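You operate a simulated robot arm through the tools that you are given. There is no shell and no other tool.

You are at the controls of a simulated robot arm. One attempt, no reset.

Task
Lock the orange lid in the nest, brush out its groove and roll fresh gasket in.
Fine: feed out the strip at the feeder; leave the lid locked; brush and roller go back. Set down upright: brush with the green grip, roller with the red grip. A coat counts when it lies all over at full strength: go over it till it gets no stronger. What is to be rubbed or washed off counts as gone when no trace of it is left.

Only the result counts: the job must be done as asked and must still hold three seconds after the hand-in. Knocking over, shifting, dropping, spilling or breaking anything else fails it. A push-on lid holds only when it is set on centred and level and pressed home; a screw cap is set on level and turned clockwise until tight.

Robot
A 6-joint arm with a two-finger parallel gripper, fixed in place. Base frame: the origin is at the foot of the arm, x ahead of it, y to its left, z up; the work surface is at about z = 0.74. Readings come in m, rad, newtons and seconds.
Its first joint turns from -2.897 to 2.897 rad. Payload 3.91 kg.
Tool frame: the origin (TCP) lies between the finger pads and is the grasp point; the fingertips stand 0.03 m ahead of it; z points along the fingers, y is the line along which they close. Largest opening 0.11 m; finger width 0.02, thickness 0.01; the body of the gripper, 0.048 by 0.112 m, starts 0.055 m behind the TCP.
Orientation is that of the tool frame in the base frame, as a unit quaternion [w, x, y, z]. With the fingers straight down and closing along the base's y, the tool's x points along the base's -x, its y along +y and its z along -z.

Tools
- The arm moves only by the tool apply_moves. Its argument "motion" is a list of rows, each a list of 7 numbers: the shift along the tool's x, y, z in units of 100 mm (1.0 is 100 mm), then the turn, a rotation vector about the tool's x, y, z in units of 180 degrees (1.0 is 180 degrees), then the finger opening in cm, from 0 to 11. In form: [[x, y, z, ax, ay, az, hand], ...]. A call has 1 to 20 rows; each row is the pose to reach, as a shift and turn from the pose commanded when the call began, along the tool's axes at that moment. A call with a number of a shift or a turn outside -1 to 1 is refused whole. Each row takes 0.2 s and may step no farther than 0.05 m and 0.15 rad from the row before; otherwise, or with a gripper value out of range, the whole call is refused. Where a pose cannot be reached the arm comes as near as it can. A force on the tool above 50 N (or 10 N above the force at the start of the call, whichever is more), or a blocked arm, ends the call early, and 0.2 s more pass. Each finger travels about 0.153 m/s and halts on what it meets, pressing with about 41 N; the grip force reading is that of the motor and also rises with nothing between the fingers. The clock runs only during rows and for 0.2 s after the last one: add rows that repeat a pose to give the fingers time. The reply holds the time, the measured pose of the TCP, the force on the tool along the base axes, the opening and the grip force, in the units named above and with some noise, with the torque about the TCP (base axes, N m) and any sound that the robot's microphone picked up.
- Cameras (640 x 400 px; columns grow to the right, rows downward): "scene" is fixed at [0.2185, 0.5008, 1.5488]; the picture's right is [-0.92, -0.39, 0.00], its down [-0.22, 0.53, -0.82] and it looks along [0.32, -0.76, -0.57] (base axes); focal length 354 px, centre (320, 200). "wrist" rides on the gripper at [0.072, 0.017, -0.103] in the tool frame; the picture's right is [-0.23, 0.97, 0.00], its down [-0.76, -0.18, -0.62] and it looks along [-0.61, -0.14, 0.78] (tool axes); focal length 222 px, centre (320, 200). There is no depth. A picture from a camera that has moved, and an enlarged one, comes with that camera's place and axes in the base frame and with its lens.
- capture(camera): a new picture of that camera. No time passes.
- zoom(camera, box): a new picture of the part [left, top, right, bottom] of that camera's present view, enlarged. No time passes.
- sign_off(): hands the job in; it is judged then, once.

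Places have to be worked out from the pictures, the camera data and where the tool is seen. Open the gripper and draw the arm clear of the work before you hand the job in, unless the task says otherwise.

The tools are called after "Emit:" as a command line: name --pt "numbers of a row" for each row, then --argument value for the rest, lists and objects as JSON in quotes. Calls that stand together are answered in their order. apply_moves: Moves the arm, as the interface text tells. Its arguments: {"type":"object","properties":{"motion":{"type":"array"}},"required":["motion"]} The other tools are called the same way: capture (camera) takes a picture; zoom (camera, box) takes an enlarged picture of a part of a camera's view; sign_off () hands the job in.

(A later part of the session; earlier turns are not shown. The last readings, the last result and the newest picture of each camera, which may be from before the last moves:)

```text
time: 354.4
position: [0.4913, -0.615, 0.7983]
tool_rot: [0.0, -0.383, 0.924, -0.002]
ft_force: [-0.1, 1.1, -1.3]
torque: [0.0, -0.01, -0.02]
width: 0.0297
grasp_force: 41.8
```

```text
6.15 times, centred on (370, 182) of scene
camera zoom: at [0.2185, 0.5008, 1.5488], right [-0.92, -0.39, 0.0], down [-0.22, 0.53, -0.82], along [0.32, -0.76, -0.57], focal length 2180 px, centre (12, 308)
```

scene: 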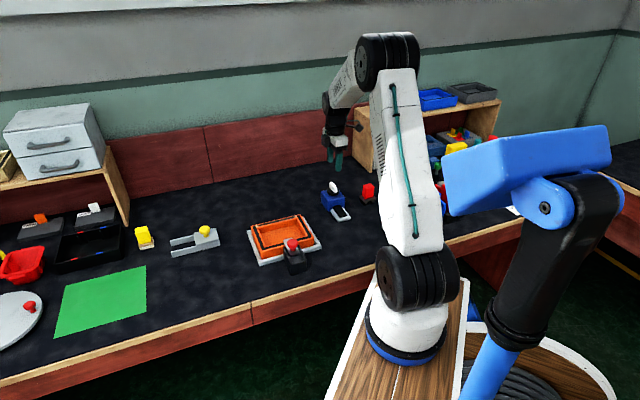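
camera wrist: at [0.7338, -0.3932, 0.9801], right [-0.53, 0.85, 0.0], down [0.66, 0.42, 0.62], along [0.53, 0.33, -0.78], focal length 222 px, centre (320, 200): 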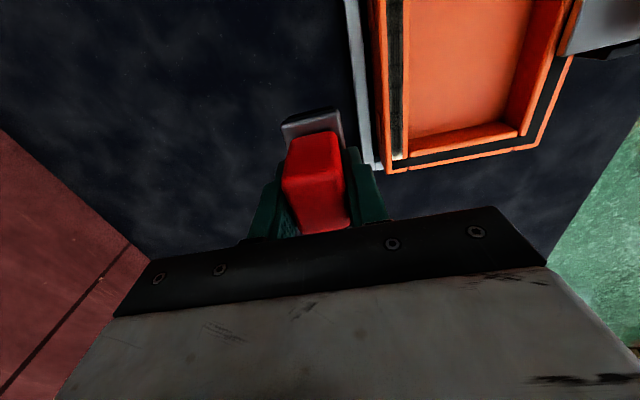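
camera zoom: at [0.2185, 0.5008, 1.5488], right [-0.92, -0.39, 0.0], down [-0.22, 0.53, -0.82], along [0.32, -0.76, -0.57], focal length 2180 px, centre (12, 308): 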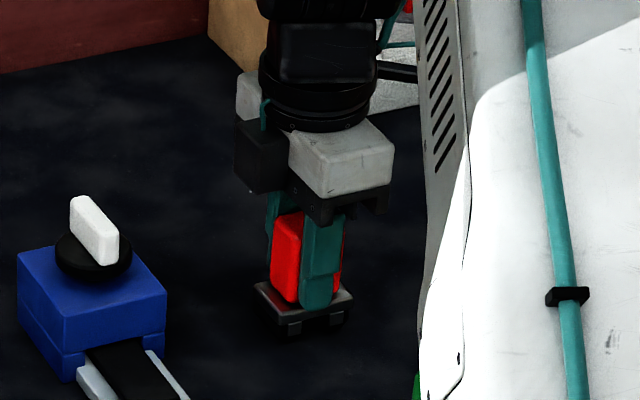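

Plate corner matches the original pixels. I lower the last fraction, release the roller, and rise.

Emit:
apply_moves --pt "0 0 0.007 0 0 0 1" --pt "0 0 0.007 0 0 0 1"

Emit:
apply_moves --pt "0 0 0.005 0 0 0 1" --pt "0 0 0.005 0 0 0 1"

Emit:
apply_moves --pt "0 0 0 0 0 0 3.5" --pt "0 0 0 0 0 0 6" --pt "0 0 0 0 0 0 6" --pt "0 0 -0.4 0 0 0 6" --pt "0 0 -0.8 0 0 0 6" --pt "0 0 -1 0 0 0 6"

Emit:
zoom --camera "scene" --box '[335, 150, 405, 215]'

```text
time: 354.9
position: [0.4905, -0.6136, 0.7984]
tool_rot: [-0.001, -0.384, 0.924, -0.003]
ft_force: [0.0, 1.0, 5.9]
torque: [0.1, 0.05, -0.03]
width: 0.0296
grasp_force: 40.9
```

```text
time: 355.6
position: [0.4903, -0.6142, 0.797]
tool_rot: [-0.001, -0.384, 0.923, -0.002]
ft_force: [0.8, 1.1, 12.7]
torque: [0.14, 0.19, 0.02]
width: 0.0295
grasp_force: 41.5
```

```text
time: 356.9
position: [0.4909, -0.6139, 0.8966]
tool_rot: [-0.001, -0.383, 0.924, -0.001]
ft_force: [-0.2, -0.2, -1.8]
torque: [0.0, 0.01, -0.04]
width: 0.0598
grasp_force: 0.0
```

```text
6.15 times, centred on (370, 182) of scene
camera zoom: at [0.2185, 0.5008, 1.5488], right [-0.92, -0.39, 0.0], down [-0.22, 0.53, -0.82], along [0.32, -0.76, -0.57], focal length 2180 px, centre (12, 308)
```

zoom: 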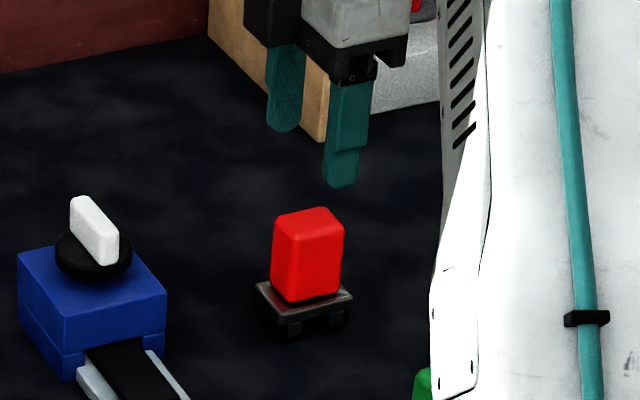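

The roller stands exactly at home. I make one more try at a full coat with a newly fed strip, rolling exactly on the measured centre line: I go back to the knob to wind it back and feed again.

Emit:
apply_moves --pt "0 0 -0.4 0 0 0 5" --pt "-0.35 -0.1 -0.5 0 0 0 5" --pt "-0.7 -0.2 -0.5 0 0 0 5" --pt "-1 -0.33 -0.5 0 0 0 5"

Emit:
apply_moves --pt "-0.258 0 0 0 0 0.045 5" --pt "-0.258 0 0 0 0 0.09 5" --pt "-0.258 0 0 0 0 0.135 5" --pt "-0.258 0 0 0 0 0.18 5" --pt "-0.258 0 0 0 0 0.225 5" --pt "-0.258 0 0 0 0 0.27 5" --pt "-0.258 0 0 0 0 0.315 5" --pt "-0.258 0 0 0 0 0.36 5" --pt "-0.258 0 0 0 0 0.405 5" --pt "-0.258 0 0 0 0 0.45 5" --pt "-0.258 0 0 0 0 0.495 5" --pt "-0.258 0 0 0 0 0.5 5" --pt "-0.258 0 0 0 0 0.5 5"

Emit:
zoom --camera "wrist" --box '[250, 40, 390, 170]'

```text
time: 357.9
position: [0.5839, -0.5645, 0.9451]
tool_rot: [-0.001, -0.384, 0.923, -0.001]
ft_force: [-0.6, 0.2, -0.1]
torque: [0.02, -0.03, -0.01]
width: 0.0499
grasp_force: 0.0
```

```text
time: 360.8
position: [0.6023, -0.5471, 0.9455]
tool_rot: [0.0, 0.382, 0.924, -0.001]
ft_force: [-0.6, -0.3, -1.0]
torque: [0.0, -0.01, 0.03]
width: 0.0502
grasp_force: 0.0
```

```text
3.08 times, centred on (320, 105) of wrist
camera zoom: at [0.5644, -0.4834, 1.0507], right [0.85, 0.53, 0.0], down [0.41, -0.66, 0.63], along [0.33, -0.53, -0.78], focal length 684 px, centre (320, 492)
```

zoom: 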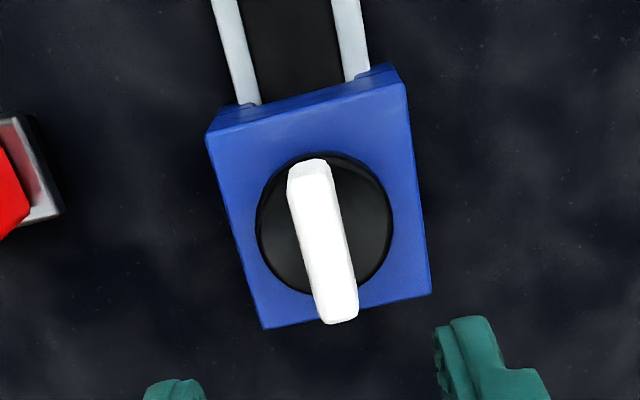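

Emit:
apply_moves --pt "-0.02 0.01 0.4 0 0 0 4" --pt "-0.02 0.01 0.8 0 0 0 4" --pt "-0.02 0.01 1 0 0 0 4" --pt "-0.02 0.01 1 0 0 0 4"

Emit:
apply_moves --pt "0 0 0.01 0 0 0 2" --pt "0 0 0.01 0 0 0 0" --pt "0 0 0.01 0 0 0 0" --pt "0 0 0.01 0 0 -0.04 0" --pt "0 0 0.01 0 0 -0.08 0" --pt "0 0 0.01 0 0 -0.12 0" --pt "0 0 0.01 0 0 -0.16 0" --pt "0 0 0.01 0 0 -0.2 0"

```text
time: 361.8
position: [0.605, -0.5489, 0.8455]
tool_rot: [0.001, 0.382, 0.924, -0.002]
ft_force: [0.5, -0.3, 0.1]
torque: [-0.01, 0.01, 0.02]
width: 0.0399
grasp_force: 0.1
```

```text
time: 363.6
position: [0.6049, -0.5486, 0.8462]
tool_rot: [0.0, 0.076, 0.997, -0.003]
ft_force: [6.0, -1.0, 13.3]
torque: [0.52, -1.44, 0.0]
width: 0.0138
grasp_force: 44.7
```

Emit:
apply_moves --pt "0 0 0 0 0 -0.04 0" --pt "0 0 0 0 0 -0.08 0" --pt "0 0 0 0 0 -0.12 0" --pt "0 0 0 0 0 -0.16 0" --pt "0 0 0 0 0 -0.2 0" --pt "0 0 0 0 0 -0.24 0" --pt "0 0 0 0 0 -0.28 0" --pt "0 0 0 0 0 -0.31 0"

Emit:
zoom --camera "scene" --box '[310, 155, 370, 225]'

```text
time: 365.4
position: [0.604, -0.5465, 0.8459]
tool_rot: [-0.001, -0.399, 0.917, -0.003]
ft_force: [11.8, 1.2, 11.1]
torque: [0.59, 0.03, -1.01]
width: 0.0141
grasp_force: 45.4
```

```text
5.71 times, centred on (340, 190) of scene
camera zoom: at [0.2185, 0.5008, 1.5488], right [-0.92, -0.39, 0.0], down [-0.22, 0.53, -0.82], along [0.32, -0.76, -0.57], focal length 2025 px, centre (206, 257)
```

zoom: 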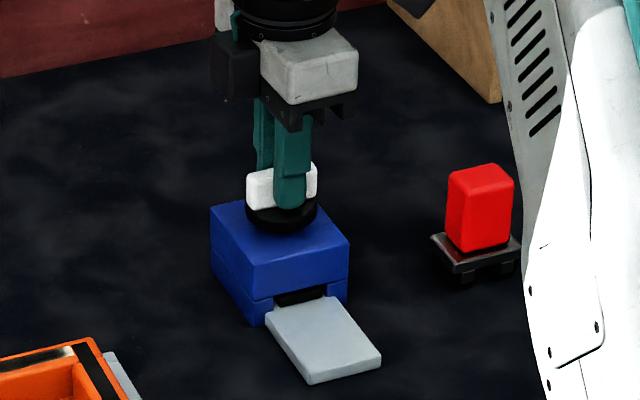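

It's back to the zero stop. Now I feed out again fully clockwise.

Emit:
apply_moves --pt "0 0 0 0 0 0.04 0" --pt "0 0 0 0 0 0.08 0" --pt "0 0 0 0 0 0.12 0" --pt "0 0 0 0 0 0.16 0" --pt "0 0 0 0 0 0.2 0" --pt "0 0 0 0 0 0.24 0" --pt "0 0 0 0 0 0.28 0"

Emit:
apply_moves --pt "0 0 0 0 0 0.04 0" --pt "0 0 0 0 0 0.08 0" --pt "0 0 0 0 0 0.12 0" --pt "0 0 0 0 0 0.16 0" --pt "0 0 0 0 0 0.2 0" --pt "0 0 0 0 0 0.24 0" --pt "0 0 0 0 0 0.27 0"

Emit:
zoom --camera "scene" --box '[310, 155, 370, 225]'

```text
time: 366.9
position: [0.6051, -0.5487, 0.8447]
tool_rot: [0.0, 0.031, 1.0, -0.002]
ft_force: [7.5, -3.3, 10.4]
torque: [0.65, 0.95, 0.02]
width: 0.0141
grasp_force: 45.4
```

```text
time: 368.6
position: [0.6038, -0.5492, 0.8456]
tool_rot: [0.0, 0.439, 0.898, -0.001]
ft_force: [3.2, 2.3, 11.8]
torque: [0.68, -0.31, 1.22]
width: 0.0159
grasp_force: 44.9
```

```text
5.71 times, centred on (340, 190) of scene
camera zoom: at [0.2185, 0.5008, 1.5488], right [-0.92, -0.39, 0.0], down [-0.22, 0.53, -0.82], along [0.32, -0.76, -0.57], focal length 2025 px, centre (206, 257)
```

zoom: 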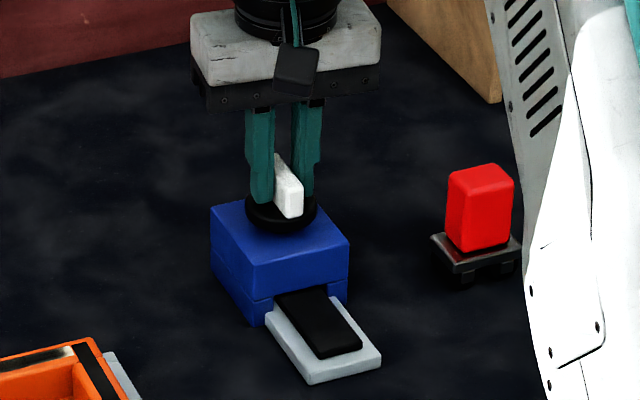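

The strip is fully out at the stop again. I release, rise, turn back and fetch the roller.

Emit:
apply_moves --pt "0 0 0 0 0 0 2.5" --pt "0 0 0 0 0 0 5" --pt "0 0 0 0 0 0 5" --pt "0 0 -0.4 0 0 0 5" --pt "0 0 -0.8 0 0 0 5" --pt "0 0 -1 0 0 0 5"

Emit:
apply_moves --pt "0 0 0 0 0 -0.045 6" --pt "0 0 0 0 0 -0.09 6" --pt "0 0 0 0 0 -0.135 6" --pt "0 0 0 0 0 -0.18 6" --pt "0 0 0 0 0 -0.225 6" --pt "0 0 0 0 0 -0.27 6" --pt "0 0 0 0 0 -0.315 6" --pt "0 0 0 0 0 -0.36 6" --pt "0 0 0 0 0 -0.405 6" --pt "0 0 0 0 0 -0.45 6" --pt "0 0 0 0 0 -0.495 6" --pt "0 0 0 0 0 -0.54 6" --pt "0 0 0 0 0 -0.54 6"

Emit:
apply_moves --pt "0.35 0.1 0 0 0 0 6" --pt "0.7 0.2 0 0 0 0 6" --pt "1 0.33 0 0 0 0 6"

Emit:
apply_moves --pt "0.255 0 0 0 0 0 6" --pt "0.255 0 0.4 0 0 0 6" --pt "0.255 0 0.7 0 0 0 6" --pt "0.255 0 0.7 0 0 0 6"

Emit:
capture --camera "wrist"

```text
time: 369.9
position: [0.6019, -0.547, 0.9468]
tool_rot: [0.0, 0.439, 0.899, -0.002]
ft_force: [0.3, -0.2, -1.5]
torque: [-0.02, -0.01, -0.02]
width: 0.0501
grasp_force: 0.1
```

```text
time: 372.8
position: [0.605, -0.5486, 0.9459]
tool_rot: [-0.001, -0.385, 0.923, -0.002]
ft_force: [0.3, 0.1, -0.5]
torque: [0.01, -0.02, 0.0]
width: 0.0601
grasp_force: 0.1
```

```text
time: 373.6
position: [0.5102, -0.5962, 0.9465]
tool_rot: [-0.002, -0.384, 0.923, -0.002]
ft_force: [-0.1, -0.6, -0.6]
torque: [-0.01, 0.03, 0.0]
width: 0.0598
grasp_force: 0.0
```

```text
time: 374.6
position: [0.4926, -0.6139, 0.876]
tool_rot: [-0.002, -0.383, 0.924, -0.002]
ft_force: [-0.1, -0.1, 0.4]
torque: [0.01, -0.01, -0.04]
width: 0.0598
grasp_force: 0.1
```

```text
taken
camera wrist: at [0.4299, -0.6524, 0.9803], right [-0.53, 0.85, 0.0], down [0.66, 0.42, 0.62], along [0.53, 0.33, -0.78], focal length 222 px, centre (320, 200)
```

wrist: 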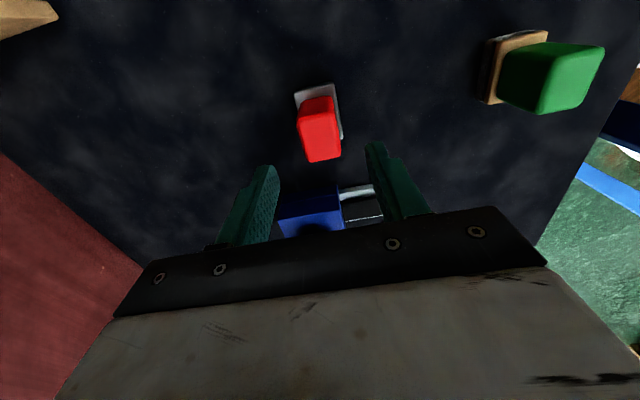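

Emit:
apply_moves --pt "0.01 0.015 0.35 -0.0006 -0.0017 0 6" --pt "0.01 0.015 0.65 -0.0006 -0.0017 0 6" --pt "0.01 0.015 0.77 -0.0006 -0.0017 0 6" --pt "0.01 0.015 0.77 -0.0006 -0.0017 0 6"

Emit:
apply_moves --pt "0 0 0 0 0 0 4" --pt "0 0 0 0 0 0 2" --pt "0 0 0 0 0 0 1" --pt "0 0 0 0 0 0 1"

Emit:
apply_moves --pt "0 0 -0.3 0 0 0 1" --pt "0 0 -0.7 0 0 0 1" --pt "0 0 -1 0 0 0 1" --pt "-0.35 0.2 -1 0 0 0 1" --pt "-0.7 0.43 -1 0 0 0 1" --pt "-1 0.43 -1 0 0 0 1"

Emit:
apply_moves --pt "-0.28 0 0 0 0 0 1" --pt "-0.28 0 0.4 0 0 0 1" --pt "-0.28 0 0.72 0 0 0 1" --pt "-0.28 0 0.77 0 0 0 1" --pt "-0.28 0 0.77 0 0 0 1"

```text
time: 375.6
position: [0.4895, -0.6152, 0.7988]
tool_rot: [0.001, -0.384, 0.923, 0.0]
ft_force: [0.8, 0.2, 0.6]
torque: [-0.03, 0.03, 0.0]
width: 0.0601
grasp_force: 0.2
```

```text
time: 376.6
position: [0.4892, -0.6144, 0.7989]
tool_rot: [0.002, -0.383, 0.924, 0.0]
ft_force: [-0.4, -0.4, 0.3]
torque: [0.0, -0.03, 0.0]
width: 0.03
grasp_force: 40.6
```

```text
time: 377.9
position: [0.5292, -0.513, 0.8995]
tool_rot: [0.001, -0.383, 0.924, 0.001]
ft_force: [0.3, 0.2, -0.5]
torque: [-0.02, -0.01, -0.03]
width: 0.0297
grasp_force: 41.3
```

```text
time: 379.1
position: [0.551, -0.4912, 0.8213]
tool_rot: [0.001, -0.384, 0.923, 0.0]
ft_force: [-0.3, 0.0, -0.8]
torque: [0.01, 0.01, -0.01]
width: 0.0296
grasp_force: 40.6
```

I press the roller on the freshly fed strip and stroke with steady contact.

Emit:
apply_moves --pt "0 0 0.015 0 0 0 1" --pt "0 0 0.03 0 0 0 1" --pt "0 0 0.045 0 0 0 1" --pt "0 0 0.045 0 0 0 1"

Emit:
apply_moves --pt "0 0 0.004 0 0 0 1" --pt "0.06 0 0.004 0 0 0 1" --pt "0.12 0 0.004 0 0 0 1" --pt "0.06 0 0.004 0 0 0 1" --pt "0 0 0.004 0 0 0 1" --pt "-0.06 0 0.004 0 0 0 1" --pt "-0.12 0 0.004 0 0 0 1" --pt "-0.06 0 0.004 0 0 0 1" --pt "0 0 0.004 0 0 0 1" --pt "0 0.05 0.004 0 0 0 1" --pt "0 0 0.004 0 0 0 1" --pt "0 -0.05 0.004 0 0 0 1" --pt "0 0 0.004 0 0 0 1"

```text
time: 380.1
position: [0.5511, -0.4922, 0.818]
tool_rot: [0.0, -0.383, 0.924, -0.001]
ft_force: [1.2, 0.8, 18.2]
torque: [0.25, -0.17, -0.05]
width: 0.0297
grasp_force: 41.3
```

```text
time: 382.9
position: [0.5502, -0.4932, 0.8173]
tool_rot: [0.001, -0.384, 0.923, 0.0]
ft_force: [-14.8, -14.9, 10.3]
torque: [-0.73, 0.76, -0.12]
width: 0.0297
grasp_force: 41.0
```

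Emit:
apply_moves --pt "0 0 -0.3 0 0 0 1" --pt "0 0 -0.7 0 0 0 1" --pt "-0.2 0 -1 0 0 0 1" --pt "-0.6 0 -1 0 0 0 1" --pt "-1 -0.03 -1 0 0 0 1"

Emit:
apply_moves --pt "-0.4 0 0 0 0 0 1" --pt "-0.8 -0.02 0 0 0 0 1" --pt "-1 -0.03 0 0 0 0 1"

Emit:
apply_moves --pt "-0.45 -0.02 0 0 0 0 1" --pt "-0.9 -0.035 0 0 0 0 1" --pt "-0.9 -0.035 0.4 0 0 0 1" --pt "-0.9 -0.035 0.68 0 0 0 1" --pt "-0.9 -0.035 0.71 0 0 0 1" --pt "-0.9 -0.035 0.71 0 0 0 1"

Emit:
apply_moves --pt "0 0 0.01 0 0 0 1" --pt "0 0 0.02 0 0 0 1" --pt "0 0 0.02 0 0 0 1"

```text
time: 384.1
position: [0.6243, -0.4218, 0.9176]
tool_rot: [0.001, -0.383, 0.924, 0.0]
ft_force: [0.5, -0.4, -2.1]
torque: [0.01, -0.01, 0.02]
width: 0.0298
grasp_force: 40.9
```

```text
time: 384.9
position: [0.6973, -0.3524, 0.9179]
tool_rot: [0.001, -0.383, 0.924, 0.001]
ft_force: [-0.7, -1.0, -1.4]
torque: [0.0, -0.02, 0.03]
width: 0.0298
grasp_force: 40.8
```

```text
time: 386.4
position: [0.7629, -0.2956, 0.8476]
tool_rot: [0.0, -0.383, 0.924, 0.0]
ft_force: [-0.7, 0.5, -2.3]
torque: [-0.02, 0.01, -0.02]
width: 0.0301
grasp_force: 41.0
```

```text
time: 387.1
position: [0.7638, -0.2944, 0.8443]
tool_rot: [0.001, -0.383, 0.924, 0.0]
ft_force: [0.5, -0.3, -1.2]
torque: [0.0, 0.02, 0.04]
width: 0.0299
grasp_force: 40.7
```

Emit:
apply_moves --pt "0 0.01 0.01 0 0 0 1" --pt "0 0.01 0.02 0 0 0 1" --pt "0 0.01 0.02 0 0 0 1"

Emit:
apply_moves --pt "-0.06 0 0 0 0 0 1" --pt "-0.12 0 0 0 0 0 1" --pt "-0.18 0 0 0 0 0 1" --pt "-0.24 0 0 0 0 0 1" --pt "-0.29 0 0 0 0 0 1" --pt "-0.29 0 0 0 0 0 1" --pt "-0.22 0 0 0 0 0 1" --pt "-0.15 0 0 0 0 0 1" --pt "-0.22 0 0 0 0 0 1" --pt "-0.29 0 0 0 0 0 1" --pt "-0.22 0 0 0 0 0 1" --pt "-0.15 0 0 0 0 0 1" --pt "-0.08 0 0 0 0 0 1" --pt "0 0 0 0 0 0 1"

Emit:
apply_moves --pt "0 0 -0.2 0 0 0 1" --pt "0 0 -0.35 0 0 0 1" --pt "0 -0.4 -0.35 0 0 0 1" --pt "0.2 -0.64 -0.35 0 0 0 1" --pt "0.2 -0.64 -0.35 0 0 0 1"

Emit:
zoom --camera "wrist" --box '[370, 135, 430, 180]'

Emit:
zoom --camera "scene" --box '[255, 205, 305, 235]'

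```text
time: 387.9
position: [0.762, -0.2955, 0.8445]
tool_rot: [0.002, -0.384, 0.923, -0.001]
ft_force: [1.6, -3.1, 18.3]
torque: [-0.26, 0.09, -0.02]
width: 0.0299
grasp_force: 40.5
```

```text
time: 390.9
position: [0.7605, -0.2933, 0.8441]
tool_rot: [0.001, -0.384, 0.924, -0.001]
ft_force: [8.2, 8.0, 35.8]
torque: [0.29, -0.27, -0.04]
width: 0.0298
grasp_force: 40.8
```

```text
time: 392.1
position: [0.7908, -0.3527, 0.8785]
tool_rot: [0.0, -0.383, 0.924, -0.001]
ft_force: [0.5, 0.2, -0.6]
torque: [0.02, -0.02, 0.02]
width: 0.0297
grasp_force: 41.0
```

```text
8.89 times, centred on (400, 158) of wrist
camera zoom: at [0.7291, -0.3915, 0.9818], right [-0.53, 0.85, 0.0], down [0.66, 0.41, 0.62], along [0.53, 0.33, -0.78], focal length 1974 px, centre (-391, 578)
```

zoom: 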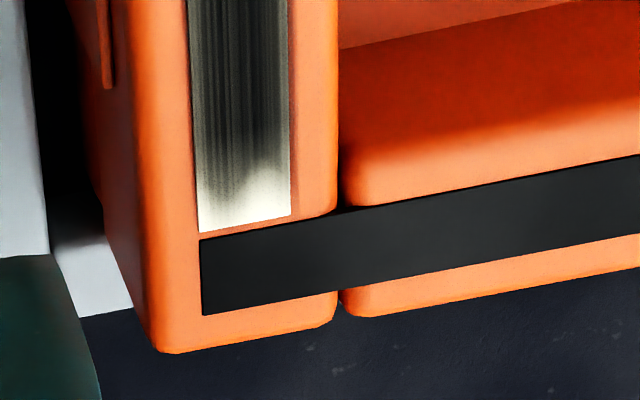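

```text
12.80 times, centred on (280, 220) of scene
camera zoom: at [0.2185, 0.5008, 1.5488], right [-0.92, -0.39, 0.0], down [-0.22, 0.53, -0.82], along [0.32, -0.76, -0.57], focal length 4535 px, centre (832, -56)
```

zoom: 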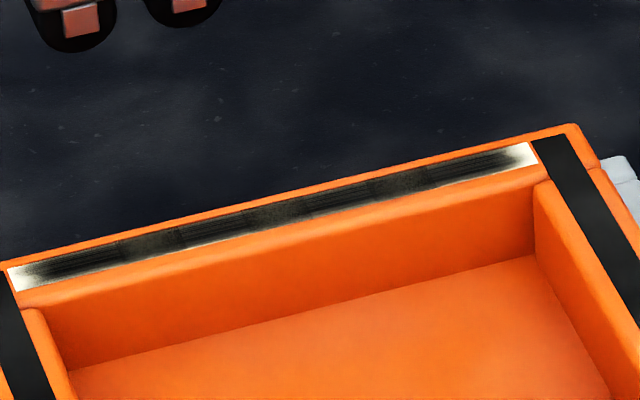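

No further change even with a newly fed strip, so the coat is as strong as it gets. I return the roller to its home for good.

Emit:
apply_moves --pt "0 0 -0.3 0 0 0 1" --pt "0.2 0 -0.6 0 0 0 1" --pt "0.55 0.02 -0.6 0 0 0 1" --pt "0.9 0.06 -0.6 0 0 0 1"

Emit:
apply_moves --pt "0.35 0.03 0 0 0 0 1" --pt "0.7 0.06 0 0 0 0 1" --pt "1 0.08 0 0 0 0 1"

Emit:
apply_moves --pt "0.35 0.03 0 0 0 0 1" --pt "0.7 0.06 0 0 0 0 1" --pt "1 0.08 0 0 0 0 1"

Emit:
apply_moves --pt "0.35 0.03 0 0 0 0 1" --pt "0.7 0.06 0 0 0 0 1" --pt "1 0.08 0 0 0 0 1" --pt "1 0.08 0 0 0 0 1"

Emit:
apply_moves --pt "0 0 0 0 0 0 1" --pt "0 0 0 0 0 0 1"

```text
time: 393.1
position: [0.7242, -0.412, 0.9377]
tool_rot: [0.001, -0.384, 0.923, -0.001]
ft_force: [-0.1, 0.4, -1.0]
torque: [0.02, 0.05, 0.02]
width: 0.0297
grasp_force: 40.9
```

```text
time: 393.9
position: [0.649, -0.4778, 0.9375]
tool_rot: [0.0, -0.385, 0.923, 0.0]
ft_force: [1.1, 0.1, -1.3]
torque: [0.01, 0.0, 0.02]
width: 0.0296
grasp_force: 41.3
```

```text
time: 394.8
position: [0.5731, -0.5438, 0.9357]
tool_rot: [0.001, -0.384, 0.923, 0.001]
ft_force: [-0.7, 0.6, -1.4]
torque: [0.0, 0.02, -0.02]
width: 0.0296
grasp_force: 41.0
```

```text
time: 395.8
position: [0.4978, -0.608, 0.9362]
tool_rot: [0.001, -0.383, 0.924, 0.0]
ft_force: [0.6, -1.0, -1.5]
torque: [0.0, 0.0, 0.01]
width: 0.03
grasp_force: 40.4
```

```text
time: 396.4
position: [0.497, -0.6077, 0.9374]
tool_rot: [0.002, -0.384, 0.923, 0.0]
ft_force: [0.7, -0.2, -1.8]
torque: [0.01, -0.02, -0.02]
width: 0.0298
grasp_force: 41.2
```

Emit:
apply_moves --pt "0.1 0.01 0.3 0 0 0 1" --pt "0.1 0.01 0.7 0 0 0 1" --pt "0.1 0.01 1 0 0 0 1" --pt "0.1 0.01 1 0 0 0 1"

Emit:
apply_moves --pt "0 0 0.2 0 0 0 1" --pt "0 0 0.33 0 0 0 1" --pt "0 0 0.375 0 0 0 1" --pt "0 0 0.375 0 0 0 1"

Emit:
zoom --camera "scene" --box '[335, 150, 405, 215]'

```text
time: 397.4
position: [0.4874, -0.6135, 0.8376]
tool_rot: [0.002, -0.384, 0.923, 0.0]
ft_force: [-0.5, 0.2, -1.8]
torque: [0.03, 0.03, 0.03]
width: 0.0298
grasp_force: 41.2
```

```text
time: 398.4
position: [0.4884, -0.6136, 0.8013]
tool_rot: [0.001, -0.384, 0.923, 0.001]
ft_force: [0.2, -1.1, -0.3]
torque: [0.0, 0.0, -0.01]
width: 0.0296
grasp_force: 40.7
```

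```text
6.15 times, centred on (370, 182) of scene
camera zoom: at [0.2185, 0.5008, 1.5488], right [-0.92, -0.39, 0.0], down [-0.22, 0.53, -0.82], along [0.32, -0.76, -0.57], focal length 2180 px, centre (12, 308)
```

zoom: 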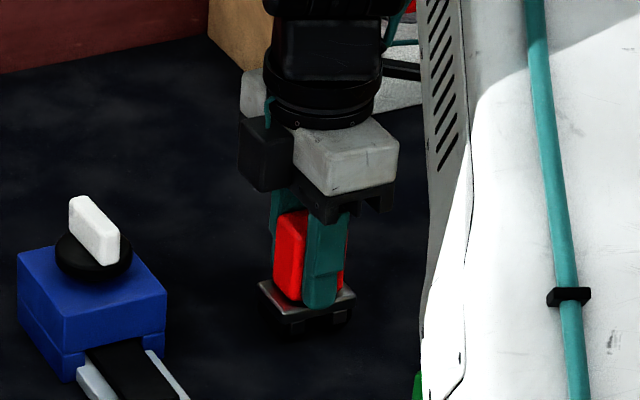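

Emit:
apply_moves --pt "0 -0.022 0 0 0 0 1" --pt "0 -0.022 0.015 0 0 0 1" --pt "0 -0.022 0.03 0 0 0 1" --pt "0 -0.022 0.03 0 0 0 1"

Emit:
apply_moves --pt "0 0 0.006 0 0 0 1" --pt "0 0 0.01 0 0 0 1" --pt "0 0 0.01 0 0 0 1"

Emit:
zoom --camera "scene" --box '[335, 150, 405, 215]'

```text
time: 399.4
position: [0.4909, -0.616, 0.7989]
tool_rot: [0.001, -0.383, 0.924, -0.001]
ft_force: [-2.1, 1.6, 14.7]
torque: [0.11, 0.35, -0.01]
width: 0.0298
grasp_force: 40.7
```

```text
time: 400.1
position: [0.4902, -0.6161, 0.7968]
tool_rot: [0.001, -0.383, 0.924, -0.002]
ft_force: [-4.7, 4.0, 43.3]
torque: [0.29, 0.66, -0.03]
width: 0.0294
grasp_force: 41.4
```

```text
6.15 times, centred on (370, 182) of scene
camera zoom: at [0.2185, 0.5008, 1.5488], right [-0.92, -0.39, 0.0], down [-0.22, 0.53, -0.82], along [0.32, -0.76, -0.57], focal length 2180 px, centre (12, 308)
```

zoom: 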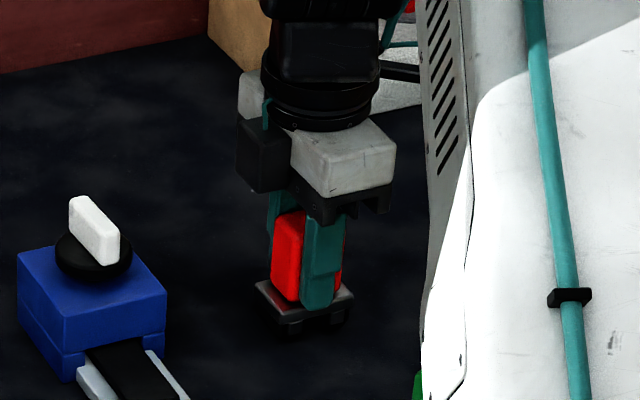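

The roller is down at its original spot. I ease the pressure, release, and rise clear.

Emit:
apply_moves --pt "0 0 -0.018 0 0 0 1" --pt "0 0 -0.018 0 0 0 1" --pt "0 0 -0.018 0 0 0 3.5" --pt "0 0 -0.018 0 0 0 6" --pt "0 0 -0.018 0 0 0 6" --pt "0 0 -0.4 0 0 0 6" --pt "0 0 -0.8 0 0 0 6" --pt "0 0 -1 0 0 0 6"

Emit:
apply_moves --pt "0 0 -0.4 0 0 0 8" --pt "0 0 -0.8 0 0 0 10" --pt "-0.3 0 -1 0 0 0 10" --pt "-0.6 0 -1 0 0 0 10"

Emit:
capture --camera "scene"

Emit:
zoom --camera "scene" --box '[310, 150, 420, 240]'

Emit:
capture --camera "wrist"

```text
time: 401.9
position: [0.4886, -0.6166, 0.8943]
tool_rot: [0.001, -0.383, 0.924, 0.0]
ft_force: [-0.4, -0.2, -0.5]
torque: [0.01, 0.0, -0.01]
width: 0.06
grasp_force: 0.1
```

```text
time: 402.9
position: [0.5317, -0.5738, 0.9945]
tool_rot: [0.001, -0.383, 0.924, 0.0]
ft_force: [-0.4, 0.1, -0.6]
torque: [0.0, -0.01, -0.02]
width: 0.1001
grasp_force: 0.2
```

```text
taken
```

scene: 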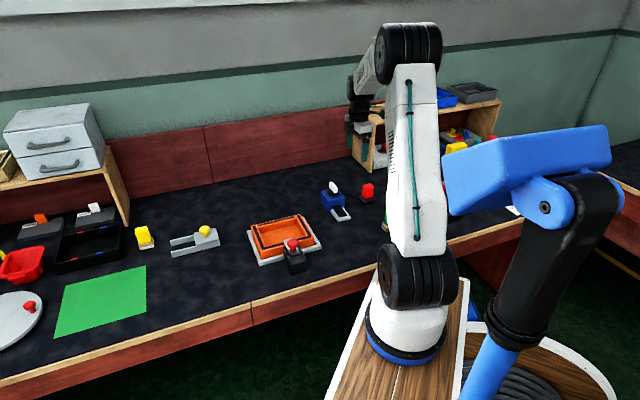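

```text
4.44 times, centred on (365, 195) of scene
camera zoom: at [0.2185, 0.5008, 1.5488], right [-0.92, -0.39, 0.0], down [-0.22, 0.53, -0.82], along [0.32, -0.76, -0.57], focal length 1575 px, centre (120, 222)
```

zoom: 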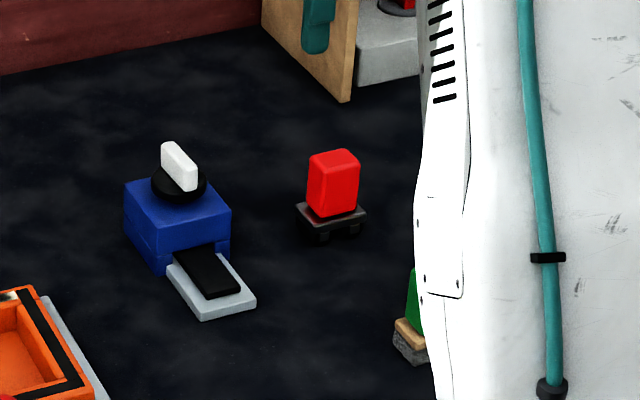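

```text
taken
camera wrist: at [0.4696, -0.6138, 1.0982], right [-0.53, 0.85, 0.0], down [0.66, 0.41, 0.62], along [0.53, 0.33, -0.78], focal length 222 px, centre (320, 200)
```

wrist: 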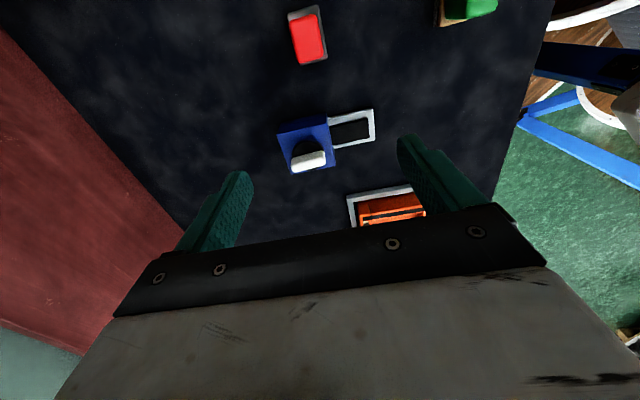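

Thinking again about what was different in the one load that worked: only then did I roll right across the strip (±20 mm), while all later loads were shorter strokes. The bare patches are still there, so I take the roller once more and load it with full-width crossings.

Emit:
apply_moves --pt "0.3 0 0 0 0 0 6" --pt "0.593 0 0.2 0 0 0 6" --pt "0.593 0 0.6 0 0 0 6" --pt "0.593 0 1 0 0 0 6" --pt "0.593 0 1 0 0 0 6"

Emit:
capture --camera "wrist"

```text
time: 404.1
position: [0.4907, -0.6135, 0.8954]
tool_rot: [0.001, -0.383, 0.924, 0.0]
ft_force: [0.2, 0.5, 0.0]
torque: [0.0, -0.01, -0.02]
width: 0.0599
grasp_force: 0.1
```

```text
taken
camera wrist: at [0.4287, -0.6544, 0.999], right [-0.53, 0.85, 0.0], down [0.66, 0.41, 0.62], along [0.53, 0.33, -0.78], focal length 222 px, centre (320, 200)
```

wrist: 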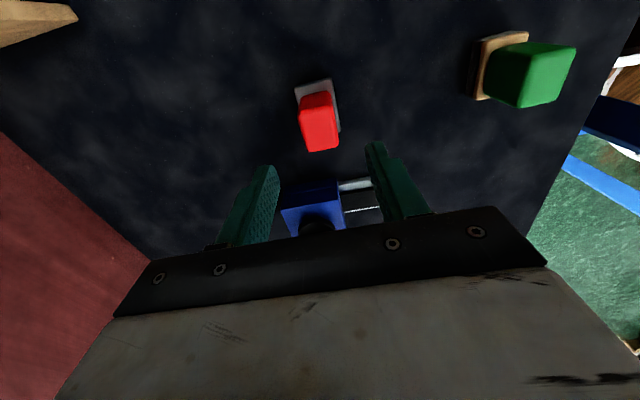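

Emit:
apply_moves --pt "0 0.01 0.4 0 0 0 6" --pt "0 0.01 0.8 0 0 0 6" --pt "0 0.01 0.96 0 0 0 6" --pt "0 0.01 0.96 0 0 0 6"

Emit:
apply_moves --pt "0 0 0 0 0 0 4" --pt "0 0 0 0 0 0 2" --pt "0 0 0 0 0 0 1" --pt "0 0 0 0 0 0 1"

Emit:
apply_moves --pt "0 0 -0.3 0 0 0 1" --pt "0 0 -0.7 0 0 0 1" --pt "0 0 -1 0 0 0 1" --pt "-0.35 0.2 -1 0 0 0 1" --pt "-0.7 0.42 -1 0 0 0 1" --pt "-1 0.42 -1 0 0 0 1"

Emit:
apply_moves --pt "-0.27 0 0 0 0 0 1" --pt "-0.27 0 0.4 0 0 0 1" --pt "-0.27 0 0.72 0 0 0 1" --pt "-0.27 0 0.77 0 0 0 1" --pt "-0.27 0 0.77 0 0 0 1"

```text
time: 405.1
position: [0.4913, -0.6141, 0.7986]
tool_rot: [0.001, -0.383, 0.924, 0.0]
ft_force: [-0.2, 0.5, -0.2]
torque: [0.03, 0.02, -0.01]
width: 0.06
grasp_force: 0.0
```

```text
time: 406.1
position: [0.4926, -0.6132, 0.7996]
tool_rot: [0.001, -0.384, 0.923, 0.001]
ft_force: [-0.3, -0.3, -0.3]
torque: [-0.01, -0.02, 0.0]
width: 0.0298
grasp_force: 40.5
```

```text
time: 407.6
position: [0.5323, -0.5128, 0.8999]
tool_rot: [0.002, -0.384, 0.923, 0.0]
ft_force: [-1.3, 0.6, -0.5]
torque: [0.0, -0.04, 0.01]
width: 0.0297
grasp_force: 40.7
```

```text
time: 408.8
position: [0.5503, -0.4936, 0.8231]
tool_rot: [0.001, -0.383, 0.924, 0.001]
ft_force: [-0.6, -0.1, -1.4]
torque: [0.01, -0.01, 0.01]
width: 0.0298
grasp_force: 41.1
```

Emit:
apply_moves --pt "0 0 0.03 0 0 0 1" --pt "0 0 0.045 0 0 0 1" --pt "0 0 0.045 0 0 0 1"

Emit:
apply_moves --pt "0 0 0.012 0 0 0 1" --pt "0 0 0.012 0 0 0 1"

```text
time: 409.6
position: [0.5495, -0.4928, 0.8187]
tool_rot: [0.001, -0.384, 0.923, 0.0]
ft_force: [0.5, 0.9, 5.3]
torque: [0.08, -0.1, 0.01]
width: 0.0295
grasp_force: 41.0
```

```text
time: 410.1
position: [0.5508, -0.4946, 0.8188]
tool_rot: [0.002, -0.383, 0.924, -0.002]
ft_force: [2.3, 0.7, 25.8]
torque: [0.32, -0.15, -0.04]
width: 0.0301
grasp_force: 40.4
```

Emit:
apply_moves --pt "0 0 -0.005 0 0 0 1" --pt "0.1 0 -0.005 0 0 0 1" --pt "0.2 0 -0.005 0 0 0 1" --pt "0.24 0 -0.005 0 0 0 1" --pt "0.2 0 -0.008 0 0 0 1" --pt "0.1 0 -0.008 0 0 0 1" --pt "0 0 -0.008 0 0 0 1" --pt "-0.1 0 -0.008 0 0 0 1" --pt "-0.2 0 -0.008 0 0 0 1" --pt "-0.24 0 -0.008 0 0 0 1" --pt "-0.2 0 -0.008 0 0 0 1" --pt "-0.1 0 -0.008 0 0 0 1" --pt "0 0 -0.008 0 0 0 1"

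Emit:
zoom --camera "scene" --box '[315, 165, 375, 225]'

```text
time: 412.9
position: [0.5482, -0.4954, 0.8179]
tool_rot: [0.0, -0.384, 0.923, 0.001]
ft_force: [1.5, 1.2, 2.8]
torque: [0.11, -0.07, -0.02]
width: 0.0298
grasp_force: 40.9
```

```text
6.67 times, centred on (345, 195) of scene
camera zoom: at [0.2185, 0.5008, 1.5488], right [-0.92, -0.39, 0.0], down [-0.22, 0.53, -0.82], along [0.32, -0.76, -0.57], focal length 2362 px, centre (153, 233)
```

zoom: 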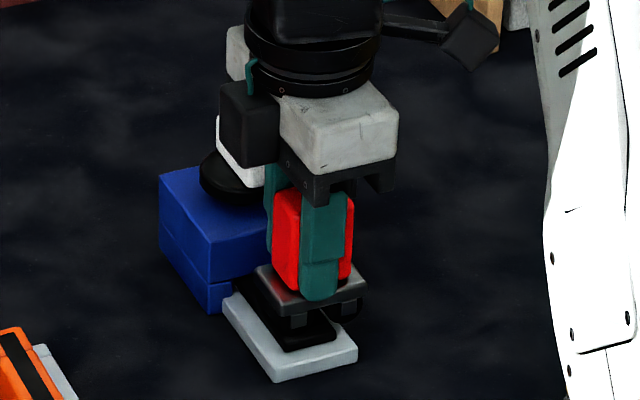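

That ran like the first load. I add one more full crossing with a bit more pressure.

Emit:
apply_moves --pt "0 0 0.006 0 0 0 1" --pt "0.1 0 0.006 0 0 0 1" --pt "0.2 0 0.006 0 0 0 1" --pt "0.24 0 0.006 0 0 0 1" --pt "0.2 0 0.002 0 0 0 1" --pt "0.1 0 0.002 0 0 0 1" --pt "0 0 0.002 0 0 0 1" --pt "-0.1 0 0.004 0 0 0 1" --pt "-0.2 0 0.004 0 0 0 1" --pt "-0.24 0 0.004 0 0 0 1" --pt "-0.2 0 0.002 0 0 0 1" --pt "-0.1 0 0.002 0 0 0 1" --pt "0 0 0.002 0 0 0 1"

Emit:
apply_moves --pt "0 0 -0.3 0 0 0 1" --pt "0 0 -0.7 0 0 0 1" --pt "-0.2 0 -1 0 0 0 1" --pt "-0.6 0 -1 0 0 0 1" --pt "-1 -0.03 -1 0 0 0 1"

Emit:
apply_moves --pt "-0.4 0 0 0 0 0 1" --pt "-0.8 -0.02 0 0 0 0 1" --pt "-1 -0.03 0 0 0 0 1"

Emit:
apply_moves --pt "-0.45 0 0 0 0 0 1" --pt "-0.9 0 0 0 0 0 1" --pt "-1 0 0.1 0 0 0 1" --pt "-1 0 0.4 0 0 0 1" --pt "-1 0 0.6 0 0 0 1" --pt "-1 0 0.6 0 0 0 1"

```text
time: 415.8
position: [0.5479, -0.4955, 0.8173]
tool_rot: [0.002, -0.384, 0.923, 0.0]
ft_force: [0.2, 0.4, 10.7]
torque: [0.15, -0.04, -0.03]
width: 0.0299
grasp_force: 40.9
```

```text
time: 416.9
position: [0.6228, -0.4261, 0.9208]
tool_rot: [0.001, -0.384, 0.923, 0.001]
ft_force: [-0.1, 0.6, -1.5]
torque: [0.03, 0.0, -0.01]
width: 0.0298
grasp_force: 41.0
```

```text
time: 417.8
position: [0.6952, -0.3564, 0.9206]
tool_rot: [0.0, -0.383, 0.924, 0.0]
ft_force: [0.9, -0.1, -1.3]
torque: [0.05, -0.01, 0.02]
width: 0.0299
grasp_force: 41.2
```

```text
time: 419.1
position: [0.7641, -0.284, 0.8585]
tool_rot: [0.001, -0.383, 0.924, 0.0]
ft_force: [-0.2, 1.6, -2.3]
torque: [-0.02, 0.03, -0.01]
width: 0.0297
grasp_force: 40.8
```

Emit:
apply_moves --pt "-0.066 -0.055 0 0 0 0 1" --pt "-0.066 -0.055 0.1 0 0 0 1" --pt "-0.066 -0.055 0.135 0 0 0 1" --pt "-0.066 -0.055 0.135 0 0 0 1"

Emit:
apply_moves --pt "0 0 0.01 0 0 0 1" --pt "0 0 0.015 0 0 0 1" --pt "0 0 0.015 0 0 0 1"

```text
time: 420.1
position: [0.7726, -0.2852, 0.8447]
tool_rot: [0.001, -0.383, 0.924, 0.0]
ft_force: [0.3, -0.6, -1.0]
torque: [0.0, -0.01, 0.0]
width: 0.0295
grasp_force: 40.5
```

```text
time: 420.9
position: [0.7725, -0.2856, 0.8444]
tool_rot: [0.002, -0.383, 0.924, 0.0]
ft_force: [-1.6, 2.4, 12.6]
torque: [0.0, 0.26, -0.03]
width: 0.0297
grasp_force: 40.8
```

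Emit:
apply_moves --pt "0 0.01 0.007 0 0 0 1" --pt "-0.08 0.01 0.007 0 0 0 1" --pt "-0.16 0.01 0.007 0 0 0 1" --pt "-0.22 0.01 0.007 0 0 0 1" --pt "-0.14 0.01 0.007 0 0 0 1" --pt "-0.06 0.01 0.007 0 0 0 1" --pt "-0.14 0.01 0.007 0 0 0 1" --pt "-0.22 0.01 0.007 0 0 0 1" --pt "-0.14 0.01 0.007 0 0 0 1" --pt "-0.06 0.01 0.007 0 0 0 1" --pt "0 0.01 0.007 0 0 0 1"

Emit:
apply_moves --pt "0 0 -0.2 0 0 0 1" --pt "0 0 -0.35 0 0 0 1" --pt "0 -0.4 -0.35 0 0 0 1" --pt "0.3 -0.64 -0.35 0 0 0 1" --pt "0.3 -0.64 -0.35 0 0 0 1"

Emit:
zoom --camera "wrist" --box '[370, 135, 430, 180]'

Emit:
zoom --camera "scene" --box '[255, 205, 305, 235]'

```text
time: 423.4
position: [0.7751, -0.2831, 0.8438]
tool_rot: [0.002, -0.385, 0.923, -0.001]
ft_force: [8.2, 8.9, 39.1]
torque: [0.53, -0.09, -0.09]
width: 0.0297
grasp_force: 40.9
```

```text
time: 424.6
position: [0.7981, -0.3487, 0.8755]
tool_rot: [0.001, -0.383, 0.924, 0.001]
ft_force: [0.0, -0.2, -0.7]
torque: [0.03, -0.03, 0.03]
width: 0.0298
grasp_force: 41.1
```

```text
8.89 times, centred on (400, 158) of wrist
camera zoom: at [0.7363, -0.3895, 0.9802], right [-0.53, 0.85, 0.0], down [0.66, 0.41, 0.62], along [0.53, 0.33, -0.78], focal length 1974 px, centre (-391, 578)
```

zoom: 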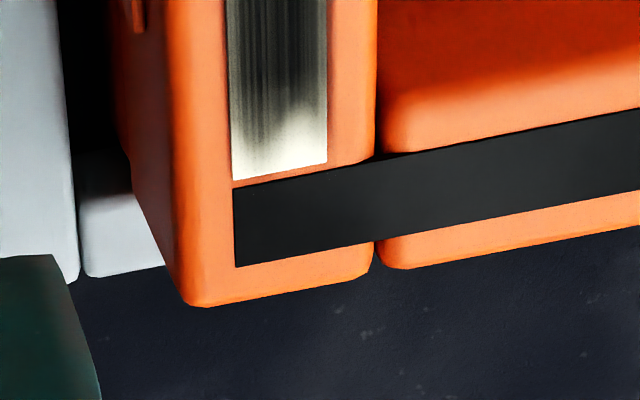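

```text
12.80 times, centred on (280, 220) of scene
camera zoom: at [0.2185, 0.5008, 1.5488], right [-0.92, -0.39, 0.0], down [-0.22, 0.53, -0.82], along [0.32, -0.76, -0.57], focal length 4535 px, centre (832, -56)
```

zoom: 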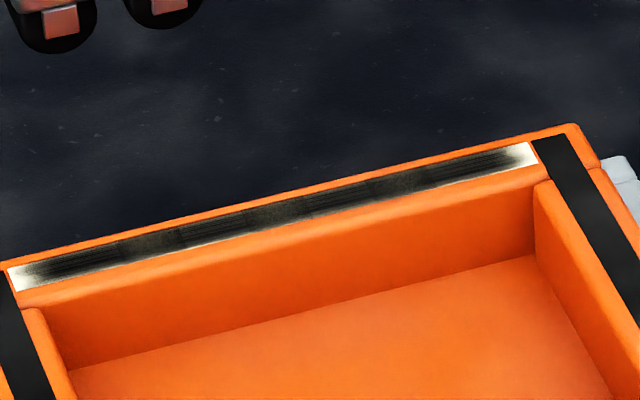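

The ends look identical once more, so repeated loading, re-feeding, re-brushing and rolling no longer change anything; the coat is at its limit. I put the roller back home for the last time.

Emit:
apply_moves --pt "0 0 -0.3 0 0 0 1" --pt "0.2 0 -0.6 0 0 0 1" --pt "0.55 0.02 -0.6 0 0 0 1" --pt "0.9 0.06 -0.6 0 0 0 1"

Emit:
apply_moves --pt "0.35 0.03 0 0 0 0 1" --pt "0.7 0.06 0 0 0 0 1" --pt "1 0.08 0 0 0 0 1"

Emit:
apply_moves --pt "0.35 0.03 0 0 0 0 1" --pt "0.7 0.06 0 0 0 0 1" --pt "1 0.08 0 0 0 0 1"

Emit:
apply_moves --pt "0.35 0.03 0 0 0 0 1" --pt "0.7 0.06 0 0 0 0 1" --pt "1 0.08 0 0 0 0 1" --pt "1 0.08 0 0 0 0 1"

Emit:
apply_moves --pt "0 0 0 0 0 0 1" --pt "0 0 0 0 0 0 1"

```text
time: 425.6
position: [0.7304, -0.4082, 0.9355]
tool_rot: [0.001, -0.384, 0.923, 0.001]
ft_force: [0.2, -0.1, -0.4]
torque: [0.0, -0.02, 0.02]
width: 0.0297
grasp_force: 40.6
```

```text
time: 426.4
position: [0.6533, -0.4764, 0.9364]
tool_rot: [0.001, -0.384, 0.923, 0.001]
ft_force: [-0.3, -0.4, -2.4]
torque: [0.01, -0.01, -0.02]
width: 0.0297
grasp_force: 40.5
```

```text
time: 427.1
position: [0.5766, -0.5426, 0.9367]
tool_rot: [0.002, -0.385, 0.923, 0.001]
ft_force: [0.2, 0.0, -0.7]
torque: [0.0, -0.04, -0.01]
width: 0.0298
grasp_force: 41.0
```

```text
time: 428.1
position: [0.5021, -0.6069, 0.9362]
tool_rot: [0.001, -0.383, 0.924, 0.001]
ft_force: [0.1, -0.7, -1.3]
torque: [0.04, -0.02, 0.03]
width: 0.0298
grasp_force: 41.3
```

```text
time: 428.8
position: [0.5026, -0.6074, 0.935]
tool_rot: [0.001, -0.383, 0.924, 0.0]
ft_force: [0.3, 0.2, -1.3]
torque: [0.0, 0.0, 0.03]
width: 0.0298
grasp_force: 41.2
```

Emit:
apply_moves --pt "0.122 0.02 0.3 0 0 0 1" --pt "0.122 0.02 0.7 0 0 0 1" --pt "0.122 0.02 1 0 0 0 1" --pt "0.122 0.02 1 0 0 0 1"

Emit:
apply_moves --pt "0 0 0.2 0 0 0 1" --pt "0 0 0.32 0 0 0 1" --pt "0 0 0.355 0 0 0 1" --pt "0 0 0.355 0 0 0 1"

Emit:
zoom --camera "scene" --box '[335, 150, 405, 215]'

```text
time: 429.8
position: [0.4921, -0.6157, 0.8356]
tool_rot: [0.001, -0.383, 0.924, 0.001]
ft_force: [1.0, 1.0, -1.6]
torque: [0.02, -0.01, 0.03]
width: 0.0298
grasp_force: 40.8
```

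```text
time: 430.8
position: [0.4897, -0.6147, 0.8004]
tool_rot: [0.0, -0.384, 0.923, 0.001]
ft_force: [-0.4, 0.2, -1.5]
torque: [0.03, -0.01, 0.02]
width: 0.03
grasp_force: 41.0
```

```text
6.15 times, centred on (370, 182) of scene
camera zoom: at [0.2185, 0.5008, 1.5488], right [-0.92, -0.39, 0.0], down [-0.22, 0.53, -0.82], along [0.32, -0.76, -0.57], focal length 2180 px, centre (12, 308)
```

zoom: 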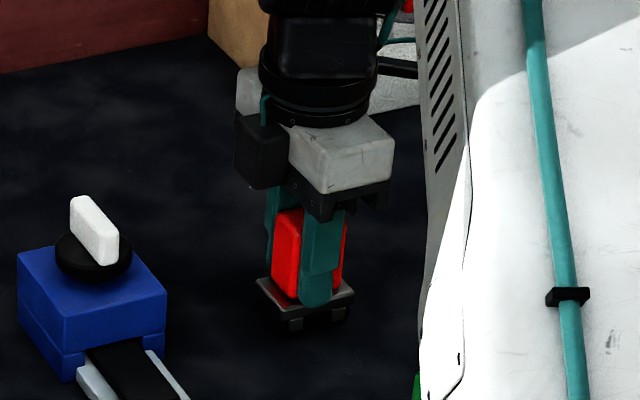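

Emit:
apply_moves --pt "0 0 0.015 0 0 0 1" --pt "0 0 0.022 0 0 0 1" --pt "0 0 0.022 0 0 0 1"

Emit:
apply_moves --pt "0 0 0.007 0 0 0 1" --pt "0 0 0.007 0 0 0 1"

```text
time: 431.6
position: [0.4914, -0.6147, 0.7985]
tool_rot: [0.001, -0.383, 0.924, 0.001]
ft_force: [-0.4, 0.4, -0.9]
torque: [0.02, 0.01, -0.02]
width: 0.0296
grasp_force: 40.5
```

```text
time: 432.1
position: [0.4912, -0.615, 0.798]
tool_rot: [0.001, -0.383, 0.924, 0.001]
ft_force: [-1.1, 1.9, 3.7]
torque: [0.06, 0.14, -0.02]
width: 0.0297
grasp_force: 41.0
```

The roller touches the table. I release, rise, and draw the arm clear.

Emit:
apply_moves --pt "0 0 0 0 0 0 3.5" --pt "0 0 0 0 0 0 6" --pt "0 0 0 0 0 0 6" --pt "0 0 -0.4 0 0 0 6" --pt "0 0 -0.8 0 0 0 6" --pt "0 0 -1 0 0 0 6"

Emit:
apply_moves --pt "0 0 -0.4 0 0 0 8" --pt "0 0 -0.8 0 0 0 10" --pt "-0.3 0 -1 0 0 0 10" --pt "-0.7 0.1 -1 0 0 0 10"

Emit:
apply_moves --pt "-0.2 0.2 -0.3 0 0 0 10" --pt "-0.4 0.5 -0.6 0 0 0 10" --pt "-0.6 0.8 -0.8 0 0 0 10" --pt "-0.6 0.8 -0.8 0 0 0 10"

Emit:
capture --camera "scene"

Emit:
zoom --camera "scene" --box '[310, 150, 420, 240]'

Emit:
capture --camera "wrist"

```text
time: 433.6
position: [0.4909, -0.6141, 0.8994]
tool_rot: [0.0, -0.383, 0.924, -0.001]
ft_force: [-0.5, -0.5, -0.9]
torque: [0.01, -0.01, -0.01]
width: 0.0601
grasp_force: 0.1
```

```text
time: 434.6
position: [0.5329, -0.5575, 0.999]
tool_rot: [0.001, -0.383, 0.924, 0.0]
ft_force: [-0.5, -0.5, -1.2]
torque: [0.04, 0.0, -0.01]
width: 0.1002
grasp_force: 0.1
```

```text
time: 435.6
position: [0.52, -0.458, 1.0792]
tool_rot: [0.0, -0.383, 0.924, 0.0]
ft_force: [0.9, 0.1, -1.1]
torque: [-0.02, 0.04, -0.02]
width: 0.1001
grasp_force: 0.1
```

```text
taken
```

scene: 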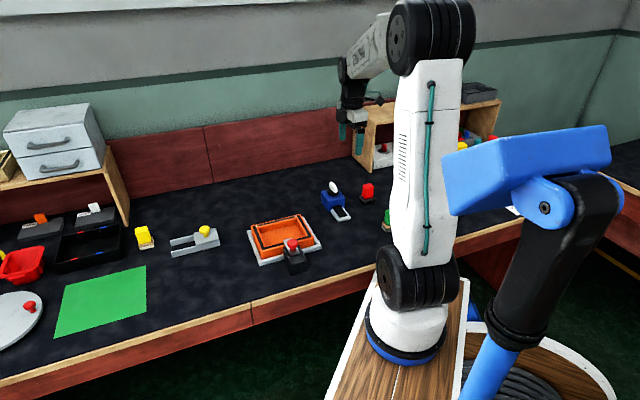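

```text
4.44 times, centred on (365, 195) of scene
camera zoom: at [0.2185, 0.5008, 1.5488], right [-0.92, -0.39, 0.0], down [-0.22, 0.53, -0.82], along [0.32, -0.76, -0.57], focal length 1575 px, centre (120, 222)
```

zoom: 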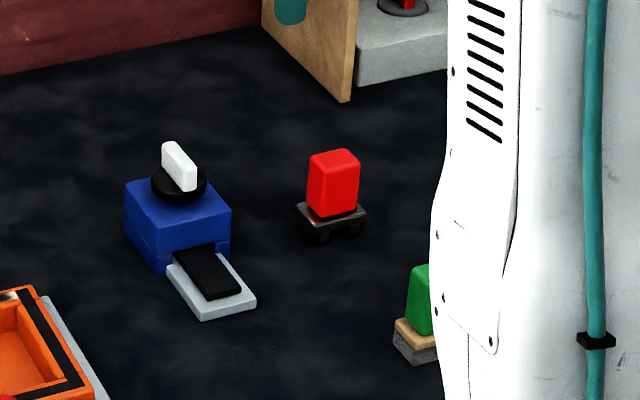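

```text
taken
camera wrist: at [0.4576, -0.4973, 1.1828], right [-0.53, 0.85, 0.0], down [0.66, 0.41, 0.62], along [0.53, 0.33, -0.78], focal length 222 px, centre (320, 200)
```

wrist: 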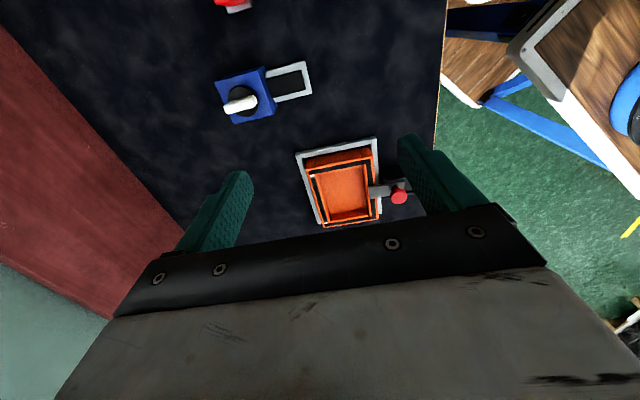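

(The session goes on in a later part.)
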